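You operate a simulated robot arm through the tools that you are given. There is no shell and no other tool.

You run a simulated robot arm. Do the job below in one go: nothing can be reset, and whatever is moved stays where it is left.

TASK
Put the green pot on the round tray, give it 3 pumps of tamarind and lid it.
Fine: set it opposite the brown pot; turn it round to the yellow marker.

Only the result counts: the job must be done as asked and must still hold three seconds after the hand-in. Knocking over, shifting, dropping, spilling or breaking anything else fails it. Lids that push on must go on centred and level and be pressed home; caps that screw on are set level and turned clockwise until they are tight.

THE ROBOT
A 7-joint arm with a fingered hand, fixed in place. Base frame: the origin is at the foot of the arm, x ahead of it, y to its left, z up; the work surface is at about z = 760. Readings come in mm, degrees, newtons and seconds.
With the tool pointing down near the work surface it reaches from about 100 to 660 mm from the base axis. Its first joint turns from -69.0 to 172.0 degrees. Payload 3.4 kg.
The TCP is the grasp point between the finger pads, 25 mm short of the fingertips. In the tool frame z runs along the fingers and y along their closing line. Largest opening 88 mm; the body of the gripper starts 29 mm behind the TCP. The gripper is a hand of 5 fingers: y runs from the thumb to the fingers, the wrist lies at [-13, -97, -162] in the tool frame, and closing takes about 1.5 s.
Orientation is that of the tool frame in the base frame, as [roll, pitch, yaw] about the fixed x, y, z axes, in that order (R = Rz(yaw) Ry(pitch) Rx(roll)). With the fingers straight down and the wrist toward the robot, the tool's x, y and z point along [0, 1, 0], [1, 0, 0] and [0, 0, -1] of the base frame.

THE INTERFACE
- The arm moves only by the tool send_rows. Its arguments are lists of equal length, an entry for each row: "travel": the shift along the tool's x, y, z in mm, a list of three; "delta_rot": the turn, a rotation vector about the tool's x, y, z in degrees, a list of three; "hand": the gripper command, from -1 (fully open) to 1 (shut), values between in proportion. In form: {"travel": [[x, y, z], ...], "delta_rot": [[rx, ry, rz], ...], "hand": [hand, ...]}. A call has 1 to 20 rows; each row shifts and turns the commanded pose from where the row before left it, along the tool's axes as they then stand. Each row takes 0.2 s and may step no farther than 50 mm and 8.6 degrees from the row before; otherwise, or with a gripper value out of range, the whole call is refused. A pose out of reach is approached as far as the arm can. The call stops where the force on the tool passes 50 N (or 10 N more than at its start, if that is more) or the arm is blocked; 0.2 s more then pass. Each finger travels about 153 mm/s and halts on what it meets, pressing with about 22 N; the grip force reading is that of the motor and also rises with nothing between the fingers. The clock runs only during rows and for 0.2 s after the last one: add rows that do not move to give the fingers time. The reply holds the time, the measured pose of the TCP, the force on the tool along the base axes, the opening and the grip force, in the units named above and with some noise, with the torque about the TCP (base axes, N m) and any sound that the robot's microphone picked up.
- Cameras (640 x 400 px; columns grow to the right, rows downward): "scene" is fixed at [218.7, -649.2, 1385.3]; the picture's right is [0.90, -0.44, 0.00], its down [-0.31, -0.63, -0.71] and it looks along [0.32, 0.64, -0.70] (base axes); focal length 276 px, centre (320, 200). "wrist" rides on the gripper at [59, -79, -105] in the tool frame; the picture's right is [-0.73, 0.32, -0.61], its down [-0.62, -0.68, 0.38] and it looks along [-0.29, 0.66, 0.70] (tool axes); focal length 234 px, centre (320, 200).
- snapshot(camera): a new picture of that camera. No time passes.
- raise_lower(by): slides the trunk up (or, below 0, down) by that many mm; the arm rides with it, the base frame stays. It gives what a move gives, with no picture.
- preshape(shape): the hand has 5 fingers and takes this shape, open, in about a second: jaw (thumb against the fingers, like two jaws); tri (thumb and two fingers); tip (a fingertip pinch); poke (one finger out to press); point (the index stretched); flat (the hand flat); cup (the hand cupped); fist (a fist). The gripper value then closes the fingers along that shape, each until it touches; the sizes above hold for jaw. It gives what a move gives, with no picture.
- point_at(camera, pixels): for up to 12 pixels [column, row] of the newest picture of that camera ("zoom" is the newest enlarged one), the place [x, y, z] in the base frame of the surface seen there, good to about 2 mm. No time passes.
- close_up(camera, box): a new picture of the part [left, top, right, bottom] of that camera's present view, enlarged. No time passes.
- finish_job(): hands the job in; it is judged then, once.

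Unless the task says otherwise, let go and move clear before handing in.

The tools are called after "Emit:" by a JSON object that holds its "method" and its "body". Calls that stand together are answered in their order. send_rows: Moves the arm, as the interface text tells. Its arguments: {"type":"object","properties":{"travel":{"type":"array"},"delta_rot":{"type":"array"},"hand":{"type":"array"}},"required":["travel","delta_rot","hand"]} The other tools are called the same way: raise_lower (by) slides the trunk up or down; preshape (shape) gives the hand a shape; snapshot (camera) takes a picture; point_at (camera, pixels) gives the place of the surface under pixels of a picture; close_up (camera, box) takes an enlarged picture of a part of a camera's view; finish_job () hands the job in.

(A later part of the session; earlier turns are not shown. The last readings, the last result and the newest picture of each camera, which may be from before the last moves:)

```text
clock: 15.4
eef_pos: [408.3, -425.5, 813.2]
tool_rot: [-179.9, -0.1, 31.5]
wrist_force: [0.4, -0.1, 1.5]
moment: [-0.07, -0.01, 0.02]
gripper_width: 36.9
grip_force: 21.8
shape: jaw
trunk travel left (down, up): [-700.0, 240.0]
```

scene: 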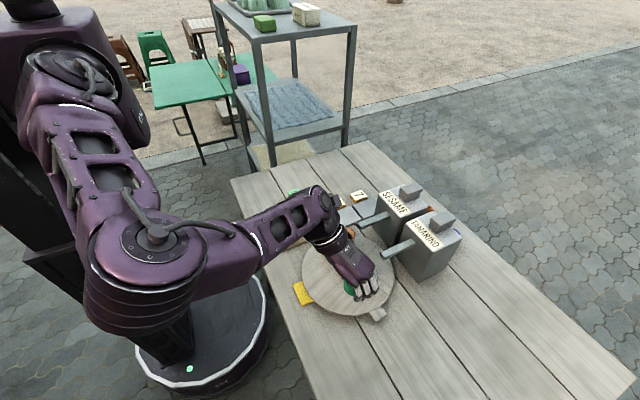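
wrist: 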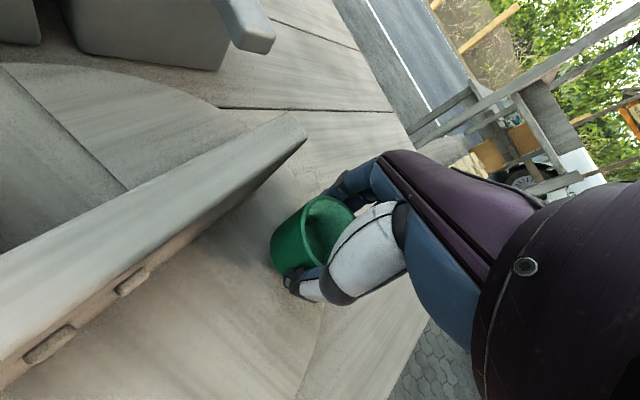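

Contact is just starting (1.5 N up). I'll release the pot gradually and look.

Emit:
{"method": "send_rows", "body": {"travel": [[0, 0, 0.3], [0, 0, 0], [0, 0, 0], [0, 0, 0], [0, 0, 0], [0, 0, 0], [0, 0, 0], [0, 0, 0]], "delta_rot": [[0, 0, 0], [0, 0, 0], [0, 0, 0], [0, 0, 0], [0, 0, 0], [0, 0, 0], [0, 0, 0], [0, 0, 0]], "hand": [0.3, 0.1, -0.1, -0.3, -0.6, -0.9, -1, -1]}}

Emit:
{"method": "snapshot", "body": {"camera": "wrist"}}

Emit:
{"method": "close_up", "body": {"camera": "scene", "box": [300, 230, 412, 320]}}

```text
clock: 17.2
eef_pos: [407.7, -426.0, 811.6]
tool_rot: [179.9, -0.1, 31.5]
wrist_force: [0.3, -0.4, -0.4]
moment: [-0.02, -0.01, -0.02]
gripper_width: 87.6
grip_force: 0.1
shape: jaw
trunk travel left (down, up): [-700.0, 240.0]
```

```text
taken
```

wrist: 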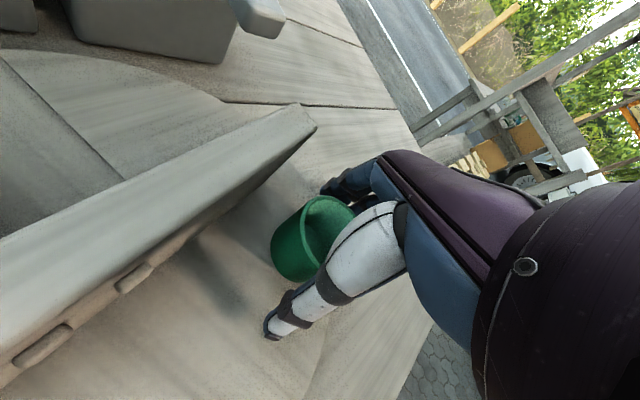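

```text
4.44 times, centred on (356, 275) of scene
```

zoom: 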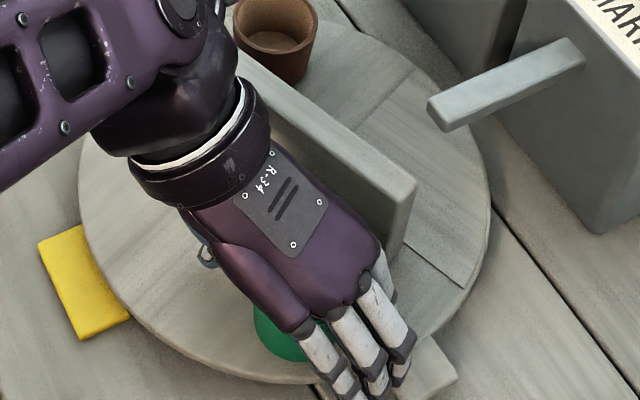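

The pot is released and upright. I'll rise straight up and then look at where it stands.

Emit:
{"method": "send_rows", "body": {"travel": [[0, 0, -15], [0, 0, -30], [0, 0, -45], [0, 0, -45], [0, -45, -20], [0, -45, 0], [0, -20, 0], [0, 0, 0]], "delta_rot": [[0, 0, 0], [0, 0, 0], [0, 0, 0], [0, 0, 0], [0, 0, 0], [0, 0, 0], [0, 0, 0], [0, 0, 0]], "hand": [-1, -1, -1, -1, -1, -1, -1, -1]}}

Emit:
{"method": "snapshot", "body": {"camera": "scene"}}

Emit:
{"method": "snapshot", "body": {"camera": "wrist"}}

```text
clock: 19.0
eef_pos: [383.5, -351.8, 942.2]
tool_rot: [-179.9, -0.1, 31.6]
wrist_force: [1.0, 0.6, 0.3]
moment: [0.03, -0.04, 0.03]
gripper_width: 87.9
grip_force: 0.0
shape: jaw
out of reach, approached as far as the arm can: row 5, 6, 7
trunk travel left (down, up): [-700.0, 240.0]
```

```text
taken
```

scene: 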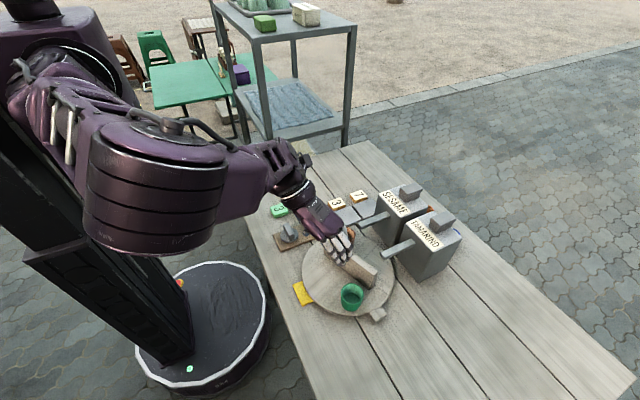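

```text
taken
```

wrist: 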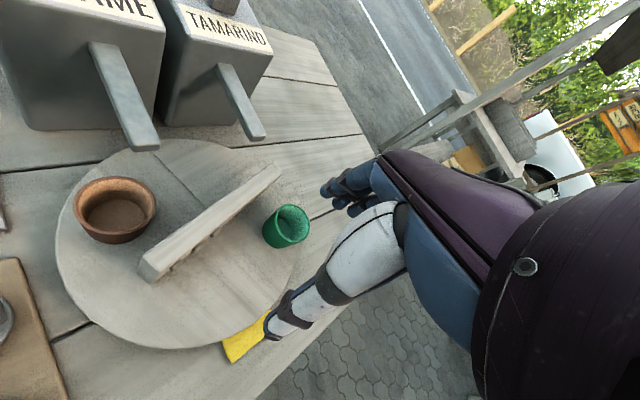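

The green pot stands on the tray across from the brown one. I'll measure both pots accurately.

Emit:
{"method": "close_up", "body": {"camera": "scene", "box": [316, 272, 388, 317]}}

Emit:
{"method": "point_at", "body": {"camera": "wrist", "pixels": [[267, 228], [300, 210], [307, 225], [285, 208], [80, 200], [152, 195], [110, 240], [115, 180], [145, 267], [275, 172], [60, 230], [180, 345]]}}

```text
8.89 times, centred on (352, 294) of scene
```

zoom: 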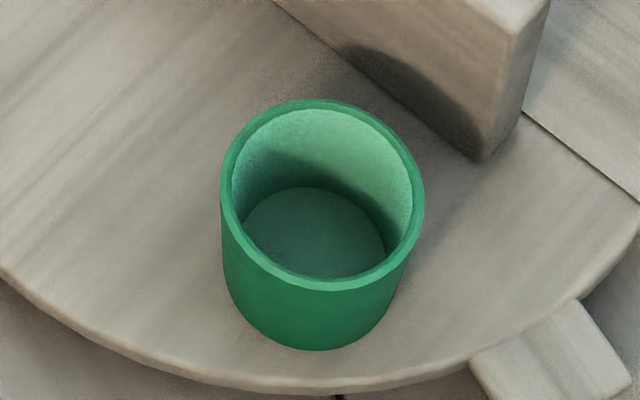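

```text
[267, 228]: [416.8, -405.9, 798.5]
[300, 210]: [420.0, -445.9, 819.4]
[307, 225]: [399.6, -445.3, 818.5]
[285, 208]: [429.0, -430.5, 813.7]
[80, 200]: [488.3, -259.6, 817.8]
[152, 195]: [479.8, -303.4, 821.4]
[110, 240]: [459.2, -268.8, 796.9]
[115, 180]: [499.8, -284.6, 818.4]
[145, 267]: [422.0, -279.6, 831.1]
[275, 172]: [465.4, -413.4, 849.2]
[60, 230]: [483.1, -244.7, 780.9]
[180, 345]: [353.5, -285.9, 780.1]
```

Emit:
{"method": "point_at", "body": {"camera": "zoom", "pixels": [[228, 190], [419, 200], [315, 104], [330, 284], [250, 127], [390, 140], [245, 255], [395, 262], [320, 235], [310, 348], [360, 330], [260, 325]]}}

Emit:
{"method": "close_up", "body": {"camera": "scene", "box": [300, 240, 412, 320]}}

Emit:
{"method": "point_at", "body": {"camera": "zoom", "pixels": [[105, 270], [150, 315], [210, 360], [270, 385], [340, 398], [500, 330], [540, 260], [545, 210], [400, 370], [470, 350], [75, 210], [85, 160]]}}

```text
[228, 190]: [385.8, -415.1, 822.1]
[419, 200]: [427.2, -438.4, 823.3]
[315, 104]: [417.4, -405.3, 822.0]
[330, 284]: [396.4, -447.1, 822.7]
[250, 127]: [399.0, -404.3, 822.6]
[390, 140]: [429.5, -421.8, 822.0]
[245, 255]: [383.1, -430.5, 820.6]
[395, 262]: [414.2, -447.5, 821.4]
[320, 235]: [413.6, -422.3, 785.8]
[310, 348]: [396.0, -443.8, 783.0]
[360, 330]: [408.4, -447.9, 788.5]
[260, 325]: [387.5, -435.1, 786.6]
```

```text
5.00 times, centred on (356, 280) of scene
```

zoom: 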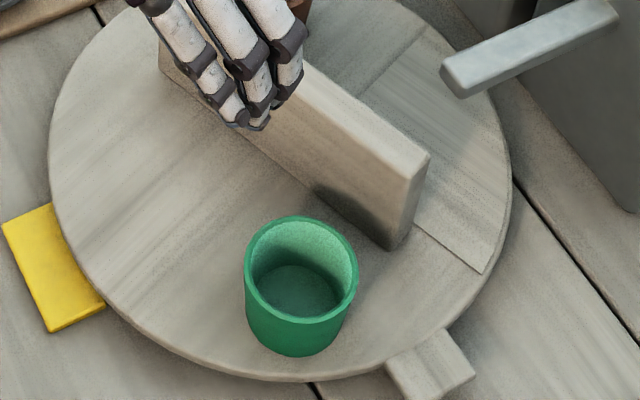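

```text
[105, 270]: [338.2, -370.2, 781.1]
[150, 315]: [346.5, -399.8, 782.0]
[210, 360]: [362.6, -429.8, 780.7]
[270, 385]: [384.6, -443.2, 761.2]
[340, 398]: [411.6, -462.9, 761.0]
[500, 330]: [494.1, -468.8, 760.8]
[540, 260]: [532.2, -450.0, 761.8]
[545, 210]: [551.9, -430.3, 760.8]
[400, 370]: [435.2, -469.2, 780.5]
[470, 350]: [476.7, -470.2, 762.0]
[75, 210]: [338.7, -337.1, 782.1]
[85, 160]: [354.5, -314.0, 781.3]
```

Green pot centre ≈(406.7,-426.3), i.e. -115.9° at r≈82, opposite the brown pot (65.4°, r≈80). Next I need to turn the tray ≈+80° to bring it under the tamarind spout; I'll take the poke shape and see where the finger is.

Emit:
{"method": "preshape", "body": {"shape": "poke"}}

Emit:
{"method": "snapshot", "body": {"camera": "wrist"}}

Emit:
{"method": "close_up", "body": {"camera": "scene", "box": [270, 170, 398, 270]}}

```text
clock: 19.9
eef_pos: [383.0, -351.6, 942.5]
tool_rot: [-179.9, 0.0, 31.4]
wrist_force: [0.7, 0.0, 0.7]
moment: [-0.01, -0.03, -0.03]
gripper_width: 0.1
grip_force: 0.0
shape: poke
trunk travel left (down, up): [-700.0, 240.0]
```

```text
taken
```

wrist: 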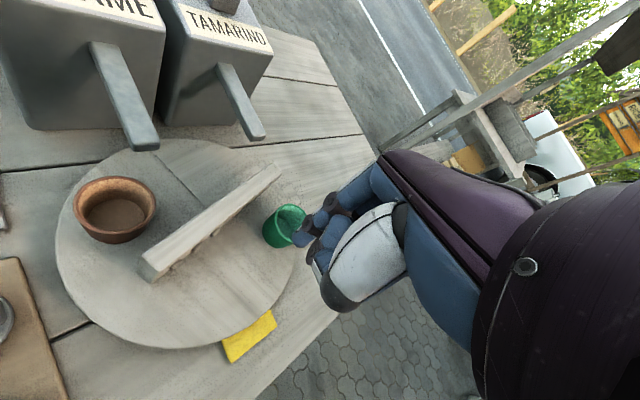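

```text
4.00 times, centred on (334, 220) of scene
```

zoom: 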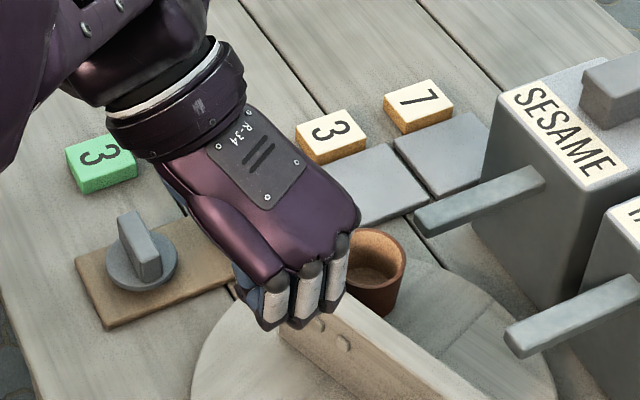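

In poke shape one finger sticks out past the curled ones. I'll locate its tip and knuckles.

Emit:
{"method": "close_up", "body": {"camera": "wrist", "box": [270, 150, 430, 320]}}

Emit:
{"method": "point_at", "body": {"camera": "wrist", "pixels": [[297, 240], [300, 232], [310, 225], [325, 218], [318, 270], [325, 262], [320, 245], [345, 225], [360, 190], [330, 295], [345, 308], [310, 250]]}}

Emit:
{"method": "point_at", "body": {"camera": "zoom", "pixels": [[70, 230], [100, 215], [130, 160], [170, 230]]}}

```text
2.35 times, centred on (350, 235) of wrist
```

zoom: 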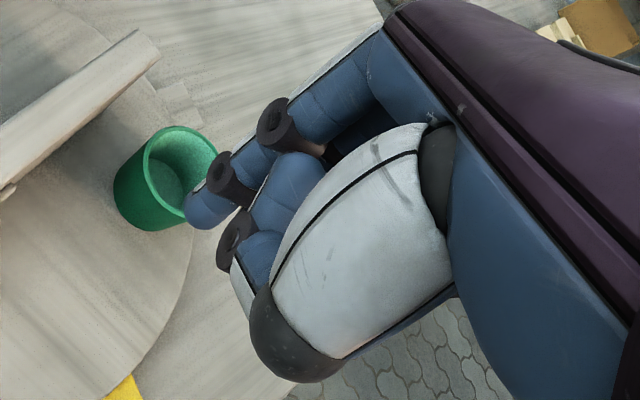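

```text
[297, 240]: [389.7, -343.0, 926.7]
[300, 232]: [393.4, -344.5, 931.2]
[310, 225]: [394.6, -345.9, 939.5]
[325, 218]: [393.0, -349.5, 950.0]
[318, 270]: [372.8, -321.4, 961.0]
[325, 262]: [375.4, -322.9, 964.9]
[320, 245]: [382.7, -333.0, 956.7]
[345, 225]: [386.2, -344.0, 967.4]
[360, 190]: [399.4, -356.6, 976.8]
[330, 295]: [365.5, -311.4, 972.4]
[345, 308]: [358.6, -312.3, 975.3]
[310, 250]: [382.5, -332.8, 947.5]
```

```text
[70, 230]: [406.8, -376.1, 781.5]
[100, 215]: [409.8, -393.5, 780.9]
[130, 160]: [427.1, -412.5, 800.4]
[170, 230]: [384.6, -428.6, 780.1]
```

The poke fingertip is roughly at tool (6,1,22) from the TCP, with the curled fingers ≥25 mm above it. I'll rotate the hand to a more natural yaw and hover next to the wall's near end (on the brown-pot side), staying high.

Emit:
{"method": "send_rows", "body": {"travel": [[0, 0, 0], [0, 0, 0], [0, 0, 0], [0, 0, 0], [0, 0, 0], [0, 0, 0], [0, 0, 0]], "delta_rot": [[0, 0, -8], [0, 0, -8], [0, 0, -8], [0, 0, -8], [0, 0, -8], [0, 0, -8], [0, 0, 0]], "hand": [-1, -1, -1, -1, -1, -1, -1]}}

Emit:
{"method": "snapshot", "body": {"camera": "scene"}}

```text
clock: 21.5
eef_pos: [382.8, -353.2, 941.4]
tool_rot: [-179.9, 0.0, 79.5]
wrist_force: [1.1, -0.9, 0.0]
moment: [0.0, 0.03, -0.01]
gripper_width: 0.1
grip_force: 0.2
shape: poke
trunk travel left (down, up): [-700.0, 240.0]
```

```text
taken
```

scene: 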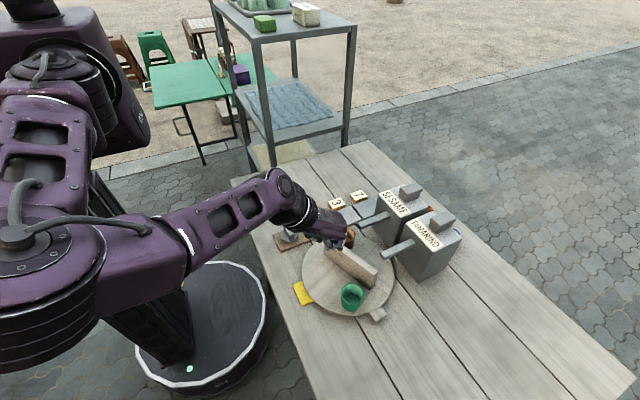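

Yaw is now 79.5°. I'll move the fingertip over the gap between the wall's near end and the brown pot, still above everything.

Emit:
{"method": "send_rows", "body": {"travel": [[22, 15.3, 0], [22, 15.3, 0], [22.1, 15.3, 10], [0, 0, 20], [0, 0, 0]], "delta_rot": [[0, 0, 0], [0, 0, 0], [0, 0, 0], [0, 0, 0], [0, 0, 0]], "hand": [-1, -1, -1, -1, -1]}}

Emit:
{"method": "snapshot", "body": {"camera": "wrist"}}

Emit:
{"method": "close_up", "body": {"camera": "scene", "box": [290, 190, 402, 270]}}

```text
clock: 22.7
eef_pos: [438.6, -294.1, 912.7]
tool_rot: [-180.0, 0.0, 79.5]
wrist_force: [0.2, -0.7, -0.4]
moment: [-0.02, 0.0, -0.02]
gripper_width: 0.2
grip_force: 0.0
shape: poke
trunk travel left (down, up): [-700.0, 240.0]
```

```text
taken
```

wrist: 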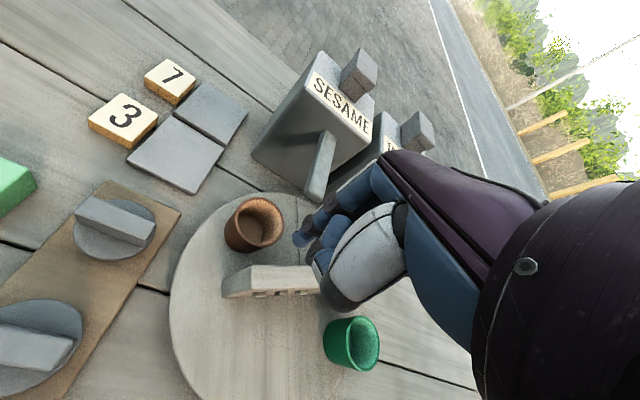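

```text
5.00 times, centred on (346, 230) of scene
```

zoom: 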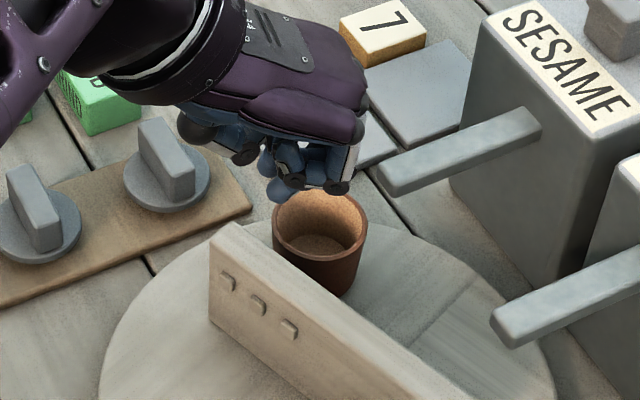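

The fingertip shows at zoom (282,192). I'll measure it precisely, along with neighbouring knuckles.

Emit:
{"method": "point_at", "body": {"camera": "zoom", "pixels": [[281, 195], [275, 188], [290, 190], [282, 180], [300, 175], [340, 190], [330, 175], [245, 155], [200, 130], [315, 165], [268, 165], [355, 150]]}}

Emit:
{"method": "point_at", "body": {"camera": "wrist", "pixels": [[297, 240], [300, 232], [322, 218], [318, 270], [225, 280], [230, 295], [320, 290], [315, 262], [240, 270], [300, 270]]}}

```text
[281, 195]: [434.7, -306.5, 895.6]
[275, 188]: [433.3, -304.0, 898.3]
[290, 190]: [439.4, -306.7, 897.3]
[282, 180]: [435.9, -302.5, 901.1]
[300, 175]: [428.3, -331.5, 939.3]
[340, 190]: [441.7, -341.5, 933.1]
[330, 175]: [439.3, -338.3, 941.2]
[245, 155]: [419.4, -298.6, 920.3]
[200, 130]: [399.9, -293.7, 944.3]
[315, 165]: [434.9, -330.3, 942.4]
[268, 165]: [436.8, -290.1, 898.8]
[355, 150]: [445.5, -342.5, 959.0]
```

```text
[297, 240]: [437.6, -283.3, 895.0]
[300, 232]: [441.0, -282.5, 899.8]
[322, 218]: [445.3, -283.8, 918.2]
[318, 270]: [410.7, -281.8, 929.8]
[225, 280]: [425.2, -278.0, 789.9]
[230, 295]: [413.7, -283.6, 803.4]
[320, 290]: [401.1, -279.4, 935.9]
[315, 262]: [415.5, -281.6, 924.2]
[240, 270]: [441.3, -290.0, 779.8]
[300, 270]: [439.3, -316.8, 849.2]
```

Emit:
{"method": "close_up", "body": {"camera": "scene", "box": [322, 205, 370, 235]}}

Emit:
{"method": "close_up", "body": {"camera": "wrist", "box": [280, 180, 360, 320]}}

```text
13.33 times, centred on (346, 220) of scene
```

zoom: 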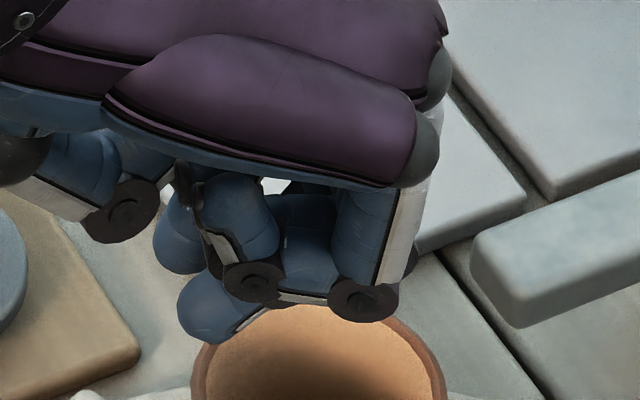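

```text
2.86 times, centred on (320, 250) of wrist
```

zoom: 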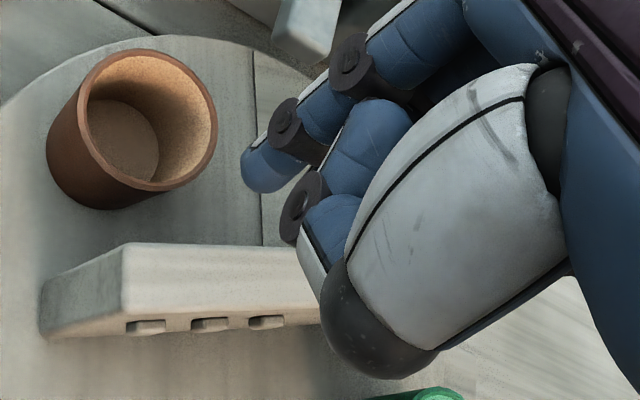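

The poke finger is effectively a two-finger tip centred under the TCP, ~18–25 mm below it; other fingers stay ≥25 mm higher. I'll lower it to just above the brown pot's rim level, in the gap next to the wall's end.

Emit:
{"method": "send_rows", "body": {"travel": [[3, 8, 20], [0, 0, 25], [0, 0, 13], [0, 0, 0]], "delta_rot": [[0, 0, 0], [0, 0, 0], [0, 0, 0], [0, 0, 0]], "hand": [-1, -1, -1, -1]}}

Emit:
{"method": "snapshot", "body": {"camera": "wrist"}}

Emit:
{"method": "close_up", "body": {"camera": "scene", "box": [310, 205, 382, 250]}}

```text
clock: 23.7
eef_pos: [449.1, -292.7, 853.6]
tool_rot: [-179.9, 0.0, 79.4]
wrist_force: [-0.7, -0.1, 0.0]
moment: [0.03, 0.0, -0.01]
gripper_width: 0.0
grip_force: 0.1
shape: poke
trunk travel left (down, up): [-700.0, 240.0]
```

```text
taken
```

wrist: 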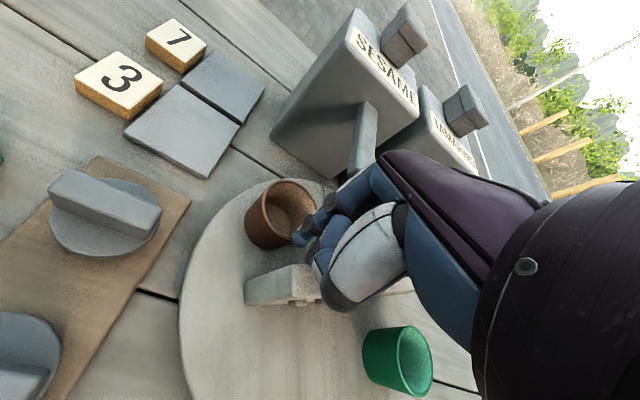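

```text
8.89 times, centred on (346, 228) of scene
```

zoom: 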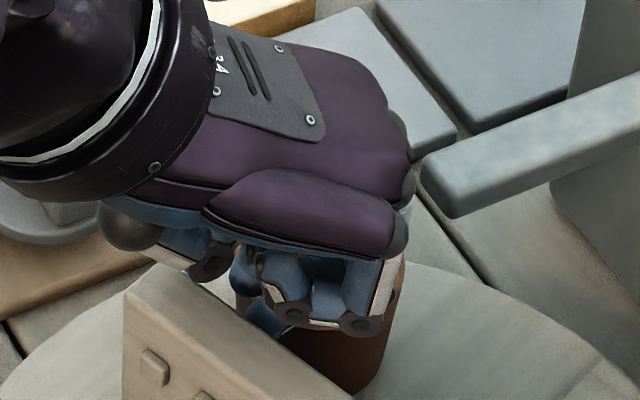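

The fingertip is ~32 mm from the wall plane at the near end, clear of everything. I'll start pushing the wall counter-clockwise along an arc, the first ~30° slowly, then check.

Emit:
{"method": "send_rows", "body": {"travel": [[-3.2, -4.3, 0], [-3.2, -4.3, 0], [-1.56, -4.54, 0], [-1.56, -4.54, 0], [-2.31, -4.2, 0], [-2.31, -4.2, 0], [-3, -3.76, 0], [-3, -3.76, 0], [0, 0, 0]], "delta_rot": [[0, 0, 0], [0, 0, 0], [0, 0, 0], [0, 0, 0], [0, 0, 0], [0, 0, 0], [0, 0, 0], [0, 0, 0], [0, 0, 0]], "hand": [-1, -1, -1, -1, -1, -1, -1, -1, -1]}}

Emit:
{"method": "snapshot", "body": {"camera": "scene"}}

Emit:
{"method": "snapshot", "body": {"camera": "wrist"}}

```text
clock: 25.7
eef_pos: [411.1, -308.3, 853.6]
tool_rot: [179.9, -0.1, 79.6]
wrist_force: [0.2, 0.9, 0.8]
moment: [-0.01, 0.02, -0.02]
gripper_width: 0.1
grip_force: 0.1
shape: poke
trunk travel left (down, up): [-700.0, 240.0]
```

```text
taken
```

scene: 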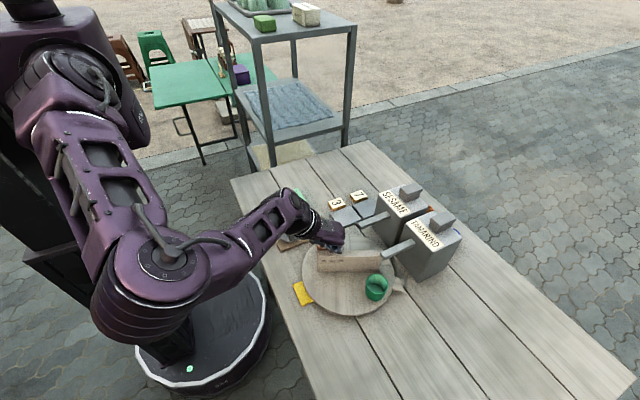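

```text
taken
```

wrist: 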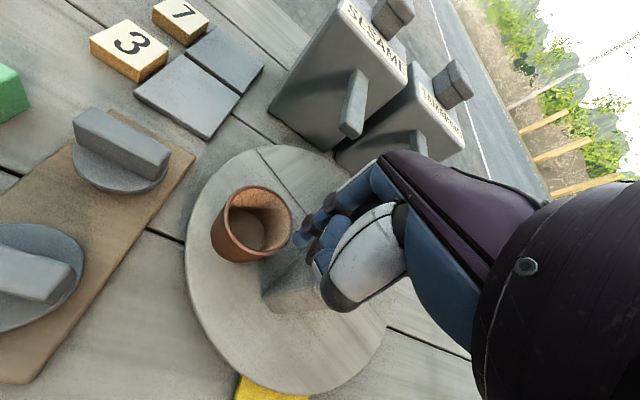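

The tray turns easily; the green pot moved to (376,287). I'll measure its current angle before continuing.

Emit:
{"method": "close_up", "body": {"camera": "scene", "box": [344, 265, 408, 305]}}

```text
10.00 times, centred on (376, 285) of scene
```

zoom: 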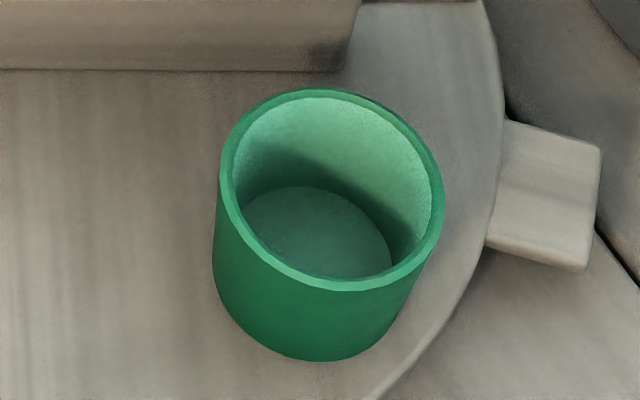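

Emit:
{"method": "point_at", "body": {"camera": "zoom", "pixels": [[226, 190], [438, 200], [320, 93], [335, 285], [255, 120], [410, 125], [245, 245], [425, 245]]}}

```text
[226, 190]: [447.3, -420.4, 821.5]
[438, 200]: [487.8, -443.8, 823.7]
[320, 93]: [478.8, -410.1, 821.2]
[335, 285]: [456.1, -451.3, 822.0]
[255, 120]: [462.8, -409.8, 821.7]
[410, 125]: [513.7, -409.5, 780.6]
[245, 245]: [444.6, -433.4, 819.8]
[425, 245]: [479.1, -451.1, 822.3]
```

Green pot is at ≈-72.4° now (r≈82.6); the target under the tamarind nozzle is about -35.5°. I'll continue the push in smaller, slower steps.

Emit:
{"method": "send_rows", "body": {"travel": [[-2.17, -2.17, 0], [-2.17, -2.17, 0], [-2.17, -2.17, 0], [-2.77, -1.58, 0], [-2.77, -1.58, 0], [-2.77, -1.58, 0], [-2.28, -0.79, 0], [-2.28, -0.79, 0], [-2.28, -0.79, 0], [-2.28, -0.79, 0], [-1.56, -0.35, 0], [-1.56, -0.35, 0], [-1.56, -0.35, 0], [0, 0, 0]], "delta_rot": [[0, 0, 0], [0, 0, 0], [0, 0, 0], [0, 0, 0], [0, 0, 0], [0, 0, 0], [0, 0, 0], [0, 0, 0], [0, 0, 0], [0, 0, 0], [0, 0, 0], [0, 0, 0], [0, 0, 0], [0, 0, 0]], "hand": [-1, -1, -1, -1, -1, -1, -1, -1, -1, -1, -1, -1, -1, -1]}}

Emit:
{"method": "snapshot", "body": {"camera": "scene"}}

Emit:
{"method": "close_up", "body": {"camera": "scene", "box": [350, 235, 430, 285]}}

```text
clock: 28.7
eef_pos: [391.4, -333.3, 854.4]
tool_rot: [179.9, 0.0, 79.5]
wrist_force: [0.9, 0.5, 0.0]
moment: [0.0, 0.01, 0.02]
gripper_width: 0.1
grip_force: 0.0
shape: poke
trunk travel left (down, up): [-700.0, 240.0]
```

```text
taken
```

scene: 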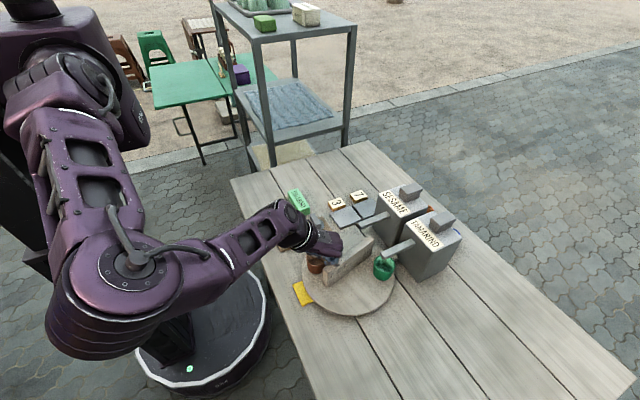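

```text
8.00 times, centred on (390, 260) of scene
```

zoom: 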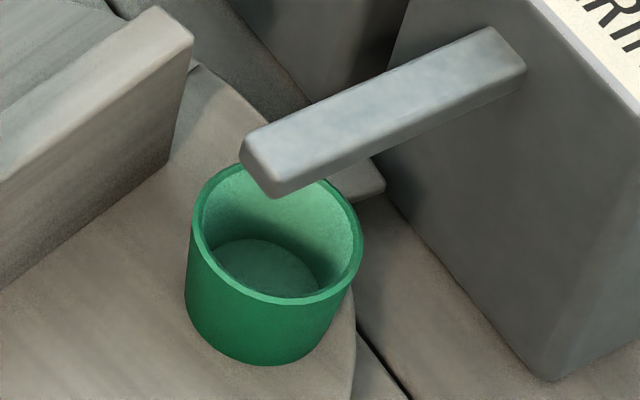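

The pot is almost under the spout. I'll measure its rim and the spout tip.

Emit:
{"method": "point_at", "body": {"camera": "zoom", "pixels": [[197, 225], [357, 245], [275, 300], [230, 275], [330, 285], [210, 190], [262, 158], [280, 185], [262, 190], [320, 188], [350, 215], [250, 150]]}}

Emit:
{"method": "snapshot", "body": {"camera": "wrist"}}

```text
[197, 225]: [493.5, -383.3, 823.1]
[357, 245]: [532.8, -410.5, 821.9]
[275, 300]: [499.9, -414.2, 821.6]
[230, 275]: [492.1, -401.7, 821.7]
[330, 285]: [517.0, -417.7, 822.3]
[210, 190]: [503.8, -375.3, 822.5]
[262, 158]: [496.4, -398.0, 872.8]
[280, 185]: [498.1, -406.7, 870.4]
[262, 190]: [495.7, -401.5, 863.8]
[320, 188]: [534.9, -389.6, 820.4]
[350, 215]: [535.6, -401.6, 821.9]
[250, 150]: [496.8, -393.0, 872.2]
```

```text
taken
```

wrist: 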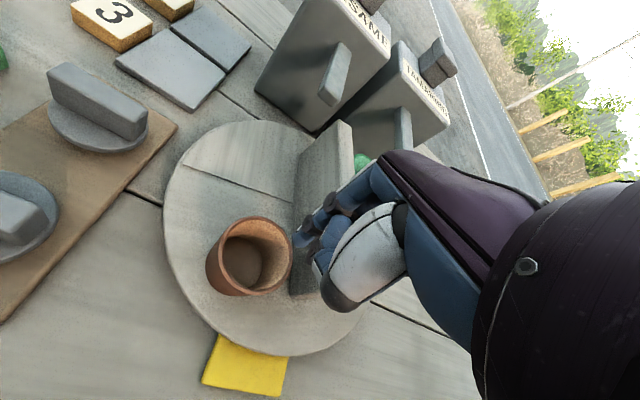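

The pot centre is ≈(513.4,-396) at -31.5°; it coasted slightly past. A nudge of ~4–5° back would centre it better on the spout tip (497,-398). I'll hop the finger over the wall to its other side.

Emit:
{"method": "send_rows", "body": {"travel": [[0, 0, -20], [0, 0, -25], [-22, 9.6, 0], [-22, 9.6, 0], [-21, 9.4, 0], [0, 0, 20], [0, 0, 25], [0, 0, 0]], "delta_rot": [[0, 0, 0], [0, 0, 0], [0, 0, 0], [0, 0, 0], [0, 0, 0], [0, 0, 0], [0, 0, 0], [0, 0, 0]], "hand": [-1, -1, -1, -1, -1, -1, -1, -1]}}

Emit:
{"method": "close_up", "body": {"camera": "scene", "box": [280, 220, 420, 310]}}

Emit:
{"method": "snapshot", "body": {"camera": "wrist"}}

```text
clock: 30.5
eef_pos: [407.9, -403.9, 853.3]
tool_rot: [180.0, 0.0, 79.5]
wrist_force: [-0.7, -0.6, -0.9]
moment: [0.02, -0.01, 0.0]
gripper_width: 0.0
grip_force: 0.1
shape: poke
trunk travel left (down, up): [-700.0, 240.0]
```

```text
4.44 times, centred on (350, 265) of scene
```

zoom: 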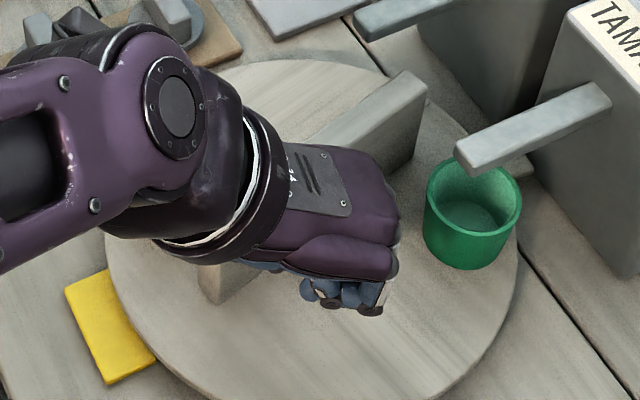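

```text
taken
```

wrist: 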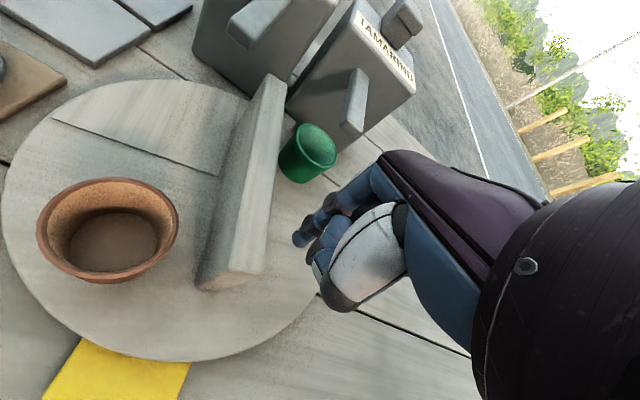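

I'm on the other side of the wall now. I'll measure the wall's near face and the pot again, so the nudge is exact.

Emit:
{"method": "point_at", "body": {"camera": "wrist", "pixels": [[268, 270], [283, 85], [275, 180], [278, 130], [205, 285], [262, 80], [300, 245], [310, 150], [330, 150], [290, 165], [312, 178], [315, 126]]}}

```text
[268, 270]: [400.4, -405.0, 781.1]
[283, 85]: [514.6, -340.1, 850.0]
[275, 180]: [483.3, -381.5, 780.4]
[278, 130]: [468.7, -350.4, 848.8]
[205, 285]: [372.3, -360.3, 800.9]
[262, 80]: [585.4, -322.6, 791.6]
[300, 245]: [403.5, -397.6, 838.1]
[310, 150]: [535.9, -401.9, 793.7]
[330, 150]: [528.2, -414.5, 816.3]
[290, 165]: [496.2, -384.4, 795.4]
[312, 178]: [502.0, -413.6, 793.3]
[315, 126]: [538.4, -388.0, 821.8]
```

Emit:
{"method": "close_up", "body": {"camera": "scene", "box": [350, 235, 430, 285]}}

Emit:
{"method": "point_at", "body": {"camera": "zoom", "pixels": [[197, 225], [357, 245], [275, 300], [230, 275], [330, 285], [210, 190], [350, 215], [262, 190], [185, 45], [150, 15], [165, 150], [10, 170]]}}

```text
8.00 times, centred on (390, 260) of scene
```

zoom: 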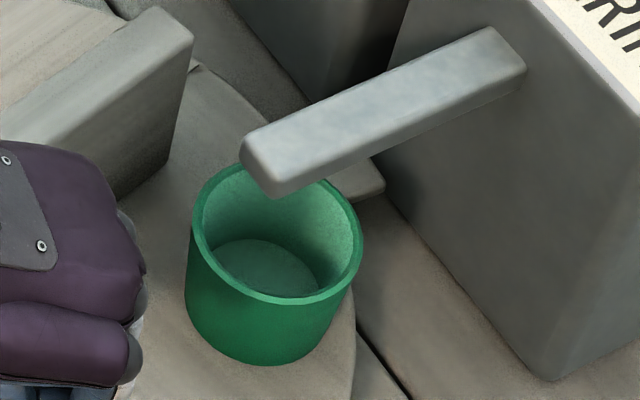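

```text
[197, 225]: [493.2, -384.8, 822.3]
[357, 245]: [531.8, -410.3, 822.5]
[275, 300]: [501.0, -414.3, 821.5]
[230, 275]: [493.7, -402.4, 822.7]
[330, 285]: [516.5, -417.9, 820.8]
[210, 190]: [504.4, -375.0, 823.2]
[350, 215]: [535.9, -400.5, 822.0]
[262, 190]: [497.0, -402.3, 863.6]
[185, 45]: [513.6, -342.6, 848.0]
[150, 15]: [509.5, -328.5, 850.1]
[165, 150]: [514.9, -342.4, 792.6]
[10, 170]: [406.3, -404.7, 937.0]
```

Tray at rest; pot centre ≈(513.3,-396.3), and the wall lies about along 15°, 20-odd mm from the finger. I'll approach and nudge the wall clockwise slowly.

Emit:
{"method": "send_rows", "body": {"travel": [[5.4, -2.6, 0], [5.4, -2.6, 0], [4.5, -2.2, 0], [0.9, -0.43, 0], [0.9, -0.43, 0], [0.9, -0.43, 0], [0.9, -0.43, 0], [0.9, -0.43, 0], [0.9, -0.43, 0], [0, 0, 0]], "delta_rot": [[0, 0, 0], [0, 0, 0], [0, 0, 0], [0, 0, 0], [0, 0, 0], [0, 0, 0], [0, 0, 0], [0, 0, 0], [0, 0, 0], [0, 0, 0]], "hand": [-1, -1, -1, -1, -1, -1, -1, -1, -1, -1]}}

Emit:
{"method": "close_up", "body": {"camera": "scene", "box": [350, 235, 430, 285]}}

Emit:
{"method": "point_at", "body": {"camera": "zoom", "pixels": [[197, 225], [357, 245], [275, 300], [230, 275], [330, 285], [210, 190], [350, 215]]}}

```text
clock: 32.7
eef_pos: [401.9, -380.6, 853.8]
tool_rot: [-180.0, -0.1, 79.6]
wrist_force: [1.0, -0.2, 0.3]
moment: [-0.04, -0.02, -0.02]
gripper_width: 0.0
grip_force: 0.0
shape: poke
trunk travel left (down, up): [-700.0, 240.0]
```

```text
8.00 times, centred on (390, 260) of scene
```

zoom: 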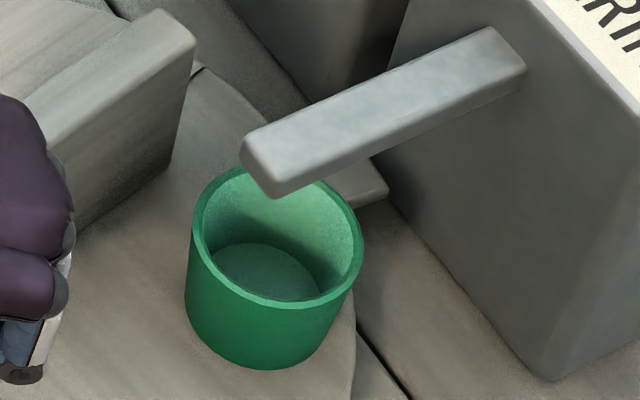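

```text
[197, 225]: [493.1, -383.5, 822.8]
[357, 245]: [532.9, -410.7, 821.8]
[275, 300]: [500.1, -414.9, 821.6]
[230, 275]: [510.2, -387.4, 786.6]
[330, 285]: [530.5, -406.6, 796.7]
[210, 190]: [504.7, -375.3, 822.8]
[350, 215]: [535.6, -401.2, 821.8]
```

Contact just began (the pot's front rim moved a few zoom pixels). I'll nudge 4 mm more.

Emit:
{"method": "send_rows", "body": {"travel": [[0.9, -0.43, 0], [0.9, -0.43, 0], [0.9, -0.43, 0], [0.9, -0.43, 0], [0, 0, 0], [0, 0, 0]], "delta_rot": [[0, 0, 0], [0, 0, 0], [0, 0, 0], [0, 0, 0], [0, 0, 0], [0, 0, 0]], "hand": [-1, -1, -1, -1, -1, -1]}}

Emit:
{"method": "close_up", "body": {"camera": "scene", "box": [350, 235, 430, 285]}}

```text
clock: 34.1
eef_pos: [399.0, -376.7, 853.7]
tool_rot: [180.0, 0.0, 79.5]
wrist_force: [-0.7, -1.0, 0.7]
moment: [0.01, 0.02, -0.02]
gripper_width: 0.0
grip_force: 0.0
shape: poke
trunk travel left (down, up): [-700.0, 240.0]
```

```text
8.00 times, centred on (390, 260) of scene
```

zoom: 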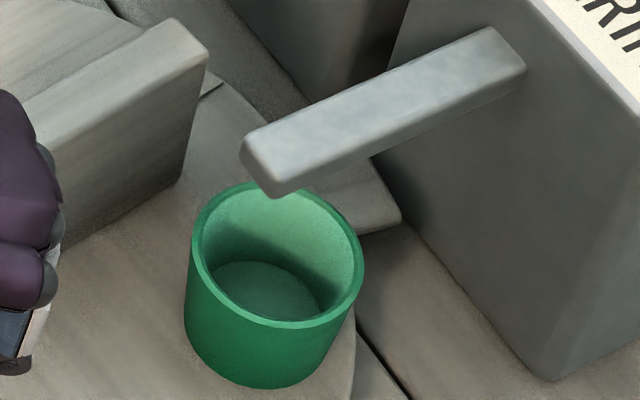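

Emit:
{"method": "point_at", "body": {"camera": "zoom", "pixels": [[194, 245], [359, 265], [275, 323], [220, 295], [340, 300], [215, 200], [350, 230], [320, 200], [258, 176], [245, 150], [278, 190]]}}

```text
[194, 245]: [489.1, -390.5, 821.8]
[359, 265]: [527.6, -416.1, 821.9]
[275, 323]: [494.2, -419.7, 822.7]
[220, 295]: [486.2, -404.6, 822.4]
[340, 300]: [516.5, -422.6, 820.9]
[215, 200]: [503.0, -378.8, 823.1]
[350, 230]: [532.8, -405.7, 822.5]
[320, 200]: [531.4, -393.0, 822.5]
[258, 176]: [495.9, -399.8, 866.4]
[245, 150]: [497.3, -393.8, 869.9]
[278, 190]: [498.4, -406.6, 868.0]
```

The pot centre is now ≈(509.2,-401) at -36°, with the spout tip over it. I'll back the finger off the wall, rise clear, and measure the tamarind pump head.

Emit:
{"method": "send_rows", "body": {"travel": [[-6, 2.9, 0], [-6, 2.9, 0], [0, 0, -25], [0, 0, -40], [0, 0, -45], [0, 0, -45], [0, 0, 0]], "delta_rot": [[0, 0, 0], [0, 0, 0], [0, 0, 0], [0, 0, 0], [0, 0, 0], [0, 0, 0], [0, 0, 0]], "hand": [-1, -1, -1, -1, -1, -1, -1]}}

Emit:
{"method": "close_up", "body": {"camera": "scene", "box": [396, 195, 476, 245]}}

Emit:
{"method": "snapshot", "body": {"camera": "scene"}}

```text
clock: 35.7
eef_pos: [402.2, -389.3, 1009.1]
tool_rot: [-179.9, -0.1, 79.5]
wrist_force: [-0.3, 0.2, 0.3]
moment: [0.04, -0.01, 0.0]
gripper_width: 0.0
grip_force: 0.0
shape: poke
trunk travel left (down, up): [-700.0, 240.0]
```

```text
8.00 times, centred on (436, 220) of scene
```

zoom: 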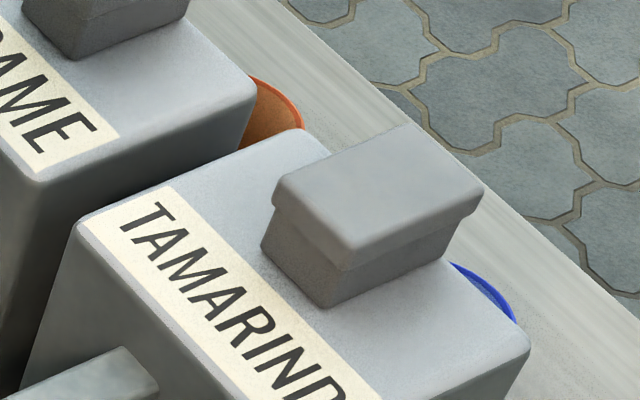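

```text
taken
```

scene: 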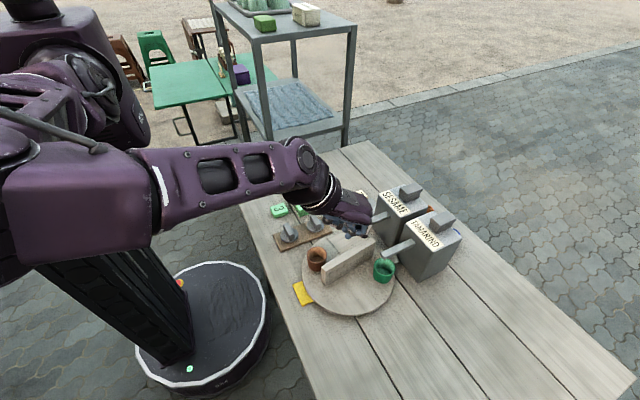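

Emit:
{"method": "point_at", "body": {"camera": "zoom", "pixels": [[276, 185], [350, 262], [480, 190], [405, 130], [380, 190], [262, 245], [325, 305], [440, 265], [320, 300], [300, 140], [520, 345], [85, 225]]}}

```text
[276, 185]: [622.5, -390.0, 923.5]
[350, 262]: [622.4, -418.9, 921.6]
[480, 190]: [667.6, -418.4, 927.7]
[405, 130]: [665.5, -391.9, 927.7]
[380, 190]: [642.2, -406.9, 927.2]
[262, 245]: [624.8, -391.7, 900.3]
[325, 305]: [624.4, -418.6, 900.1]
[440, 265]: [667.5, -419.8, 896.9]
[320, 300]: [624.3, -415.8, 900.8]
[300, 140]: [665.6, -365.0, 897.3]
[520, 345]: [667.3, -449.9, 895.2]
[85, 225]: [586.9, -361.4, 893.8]
```

The tamarind head spans x 621–668, y -420…-389, top z≈928, centre (644,-404). I'll move outward toward it at a safe height, turning the hand to face along the reach direction, and see how far the arm gets.

Emit:
{"method": "send_rows", "body": {"travel": [[3.5, 33.3, 0], [3.5, 33.3, 0], [3.5, 33.3, 0], [0, 0, 0], [0, 0, 0], [0, 0, 0], [16.5, 29.8, 0], [16.5, 29.8, 0], [0, 0, 0]], "delta_rot": [[0, 0, 0], [0, 0, 0], [0, 0, 0], [0, 0, 7.33], [0, 0, 7.33], [0, 0, 7.33], [0, 0, 0], [0, 0, 0], [0, 0, 0]], "hand": [-1, -1, -1, -1, -1, -1, -1, -1, -1]}}

Emit:
{"method": "snapshot", "body": {"camera": "scene"}}

```text
clock: 37.7
eef_pos: [571.4, -403.5, 1010.4]
tool_rot: [180.0, -0.1, 57.5]
wrist_force: [-0.6, -0.2, 0.3]
moment: [0.0, -0.02, 0.02]
gripper_width: 0.0
grip_force: 0.1
shape: poke
trunk travel left (down, up): [-700.0, 240.0]
```

```text
taken
```

scene: 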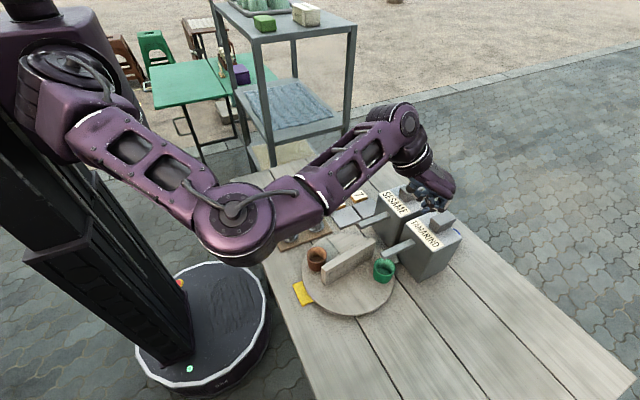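

It reached 700 mm out with the tool still vertical and the elbow still bent. I'll continue to above the pump head.

Emit:
{"method": "send_rows", "body": {"travel": [[8.5, 13.7, 0], [8.5, 13.7, 0], [8.4, 13.8, 0], [8.4, 13.8, 0], [0, 0, 0]], "delta_rot": [[0, 0, 0], [0, 0, 0], [0, 0, 0], [0, 0, 0], [0, 0, 0]], "hand": [-1, -1, -1, -1, -1]}}

Emit:
{"method": "snapshot", "body": {"camera": "scene"}}

Emit:
{"method": "snapshot", "body": {"camera": "wrist"}}

```text
clock: 38.9
eef_pos: [636.2, -405.5, 1008.1]
tool_rot: [-179.9, -0.1, 57.4]
wrist_force: [-0.1, -0.3, 0.4]
moment: [0.01, 0.01, 0.04]
gripper_width: 0.1
grip_force: 0.0
shape: poke
trunk travel left (down, up): [-700.0, 240.0]
```

```text
taken
```

scene: 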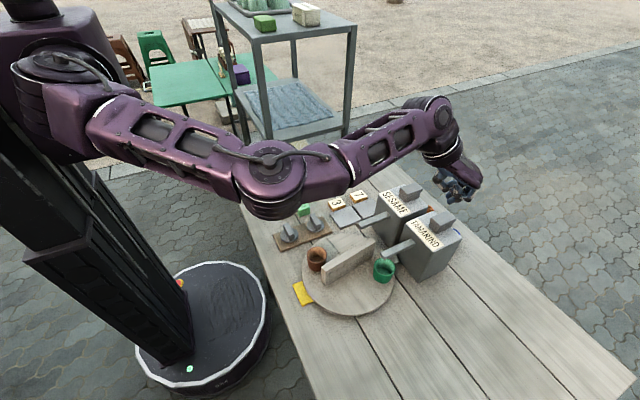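

```text
taken
```

wrist: 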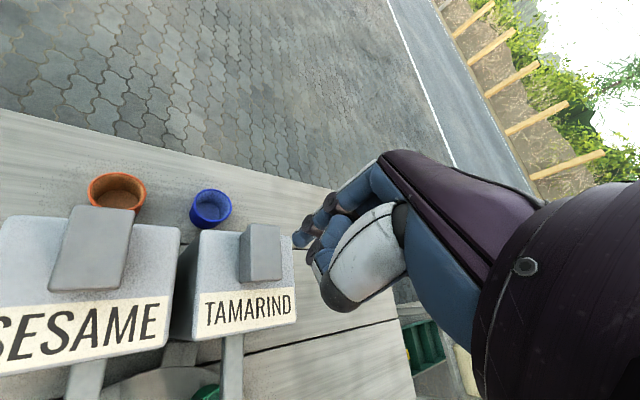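

Above the head at (636,-405.5) with vertical tool. I'll descend to just above the head and check alignment.

Emit:
{"method": "send_rows", "body": {"travel": [[0, 2, 20], [0, 0, 15], [0, 0, 10], [0, 0, 0]], "delta_rot": [[0, 0, 0], [0, 0, 0], [0, 0, 0], [0, 0, 0]], "hand": [-1, -1, -1, -1]}}

Emit:
{"method": "close_up", "body": {"camera": "scene", "box": [396, 180, 492, 250]}}

Emit:
{"method": "snapshot", "body": {"camera": "wrist"}}

```text
clock: 39.9
eef_pos: [637.7, -404.3, 962.9]
tool_rot: [-180.0, 0.0, 57.5]
wrist_force: [0.1, 0.9, 0.4]
moment: [0.0, -0.01, 0.0]
gripper_width: 0.1
grip_force: 0.2
shape: poke
trunk travel left (down, up): [-700.0, 240.0]
```

```text
5.71 times, centred on (444, 215) of scene
```

zoom: 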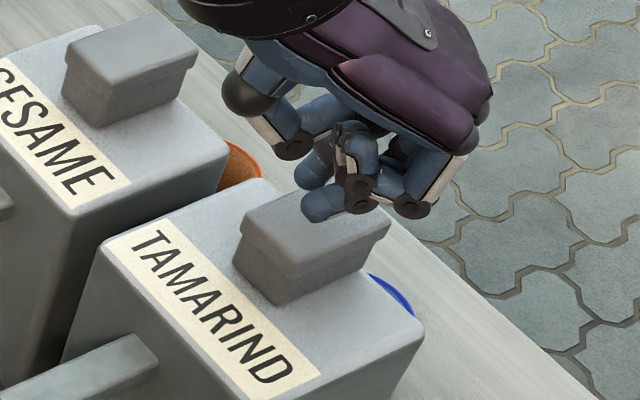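

```text
taken
```

wrist: 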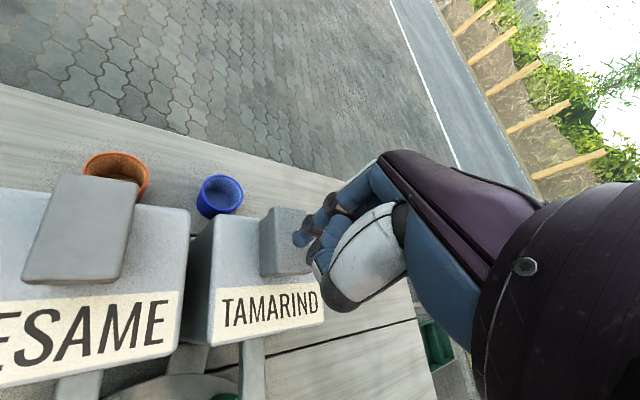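

Two blue fingertips hang above the head at zoom (315,175) and (325,205). I'll locate them against the head.

Emit:
{"method": "point_at", "body": {"camera": "zoom", "pixels": [[310, 185], [318, 216], [330, 195], [308, 172], [350, 205], [360, 195], [415, 210], [292, 150], [260, 200], [300, 250], [375, 225], [330, 215]]}}

```text
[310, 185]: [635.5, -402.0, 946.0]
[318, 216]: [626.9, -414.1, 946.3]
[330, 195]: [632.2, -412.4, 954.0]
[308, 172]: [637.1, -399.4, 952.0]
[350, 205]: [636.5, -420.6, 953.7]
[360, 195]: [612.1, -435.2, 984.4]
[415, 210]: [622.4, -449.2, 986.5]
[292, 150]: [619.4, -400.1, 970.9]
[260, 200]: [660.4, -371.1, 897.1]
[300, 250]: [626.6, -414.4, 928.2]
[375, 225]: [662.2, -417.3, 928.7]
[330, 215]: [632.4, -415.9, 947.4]
```

The tips are ~20 below the TCP, at about (633,-405), 15 mm above the head. I'll shift slightly toward the head's centre and lower to just short of contact.

Emit:
{"method": "send_rows", "body": {"travel": [[5.2, 2.6, 0], [0, 0, 8], [0, 0, 3], [0, 0, 0]], "delta_rot": [[0, 0, 0], [0, 0, 0], [0, 0, 0], [0, 0, 0]], "hand": [-1, -1, -1, -1]}}

Emit:
{"method": "close_up", "body": {"camera": "scene", "box": [396, 180, 492, 250]}}

```text
clock: 40.9
eef_pos: [643.4, -400.9, 953.8]
tool_rot: [-179.9, 0.0, 57.5]
wrist_force: [0.1, -0.2, -0.3]
moment: [-0.02, -0.03, -0.02]
gripper_width: 0.1
grip_force: 0.1
shape: poke
trunk travel left (down, up): [-700.0, 240.0]
```

```text
5.71 times, centred on (444, 215) of scene
```

zoom: 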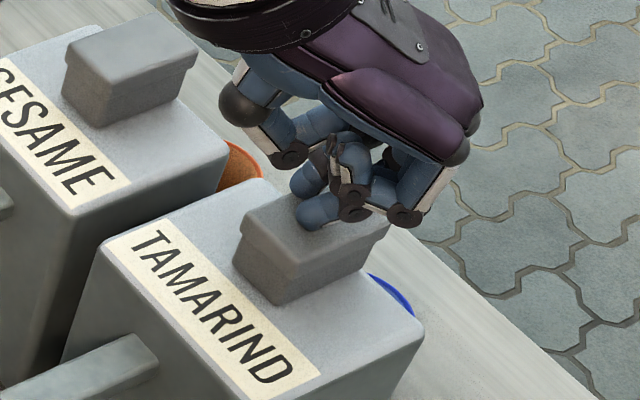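

Tips are right over the head's middle. Now I'll press down slowly and watch the force and sound.

Emit:
{"method": "send_rows", "body": {"travel": [[0, 0, 2], [0, 0, 2], [0, 0, 2], [0, 0, 2]], "delta_rot": [[0, 0, 0], [0, 0, 0], [0, 0, 0], [0, 0, 0]], "hand": [-1, -1, -1, -1]}}

```text
clock: 41.9
eef_pos: [642.8, -400.2, 946.0]
tool_rot: [-179.9, 0.0, 57.5]
wrist_force: [-0.2, -0.1, 2.5]
moment: [-0.02, -0.01, 0.01]
gripper_width: 0.0
grip_force: 0.0
shape: poke
trunk travel left (down, up): [-700.0, 240.0]
```

Contact: 2.5 N at z≈946. I'll keep pressing.

Emit:
{"method": "send_rows", "body": {"travel": [[0, 0, 2], [0, 0, 2], [0, 0, 2]], "delta_rot": [[0, 0, 0], [0, 0, 0], [0, 0, 0]], "hand": [-1, -1, -1]}}

```text
clock: 42.7
eef_pos: [643.0, -400.4, 940.2]
tool_rot: [-179.9, -0.1, 57.4]
wrist_force: [0.6, 0.7, 3.5]
moment: [-0.06, 0.01, 0.01]
gripper_width: 0.0
grip_force: 0.0
shape: poke
trunk travel left (down, up): [-700.0, 240.0]
```

Emit:
{"method": "send_rows", "body": {"travel": [[0, 0, 2], [0, 0, 2], [0, 0, 2]], "delta_rot": [[0, 0, 0], [0, 0, 0], [0, 0, 0]], "hand": [-1, -1, -1]}}

Emit:
{"method": "close_up", "body": {"camera": "scene", "box": [350, 180, 478, 280]}}

```text
clock: 43.5
eef_pos: [642.5, -400.9, 936.1]
tool_rot: [179.7, -0.1, 57.6]
wrist_force: [4.0, -3.3, 14.2]
moment: [-0.2, 0.02, 0.07]
gripper_width: 0.0
grip_force: 0.1
shape: poke
trunk travel left (down, up): [-700.0, 240.0]
```

```text
4.00 times, centred on (414, 230) of scene
```

zoom: 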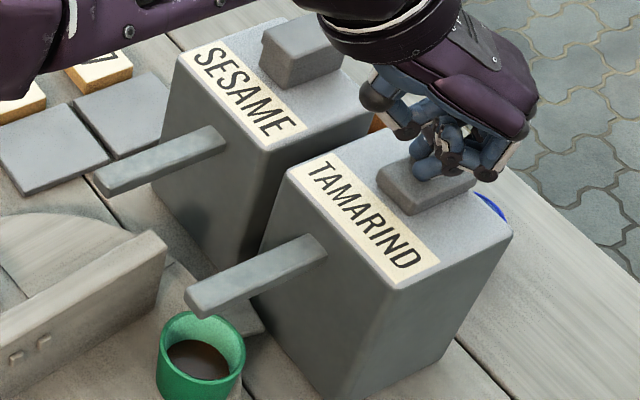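

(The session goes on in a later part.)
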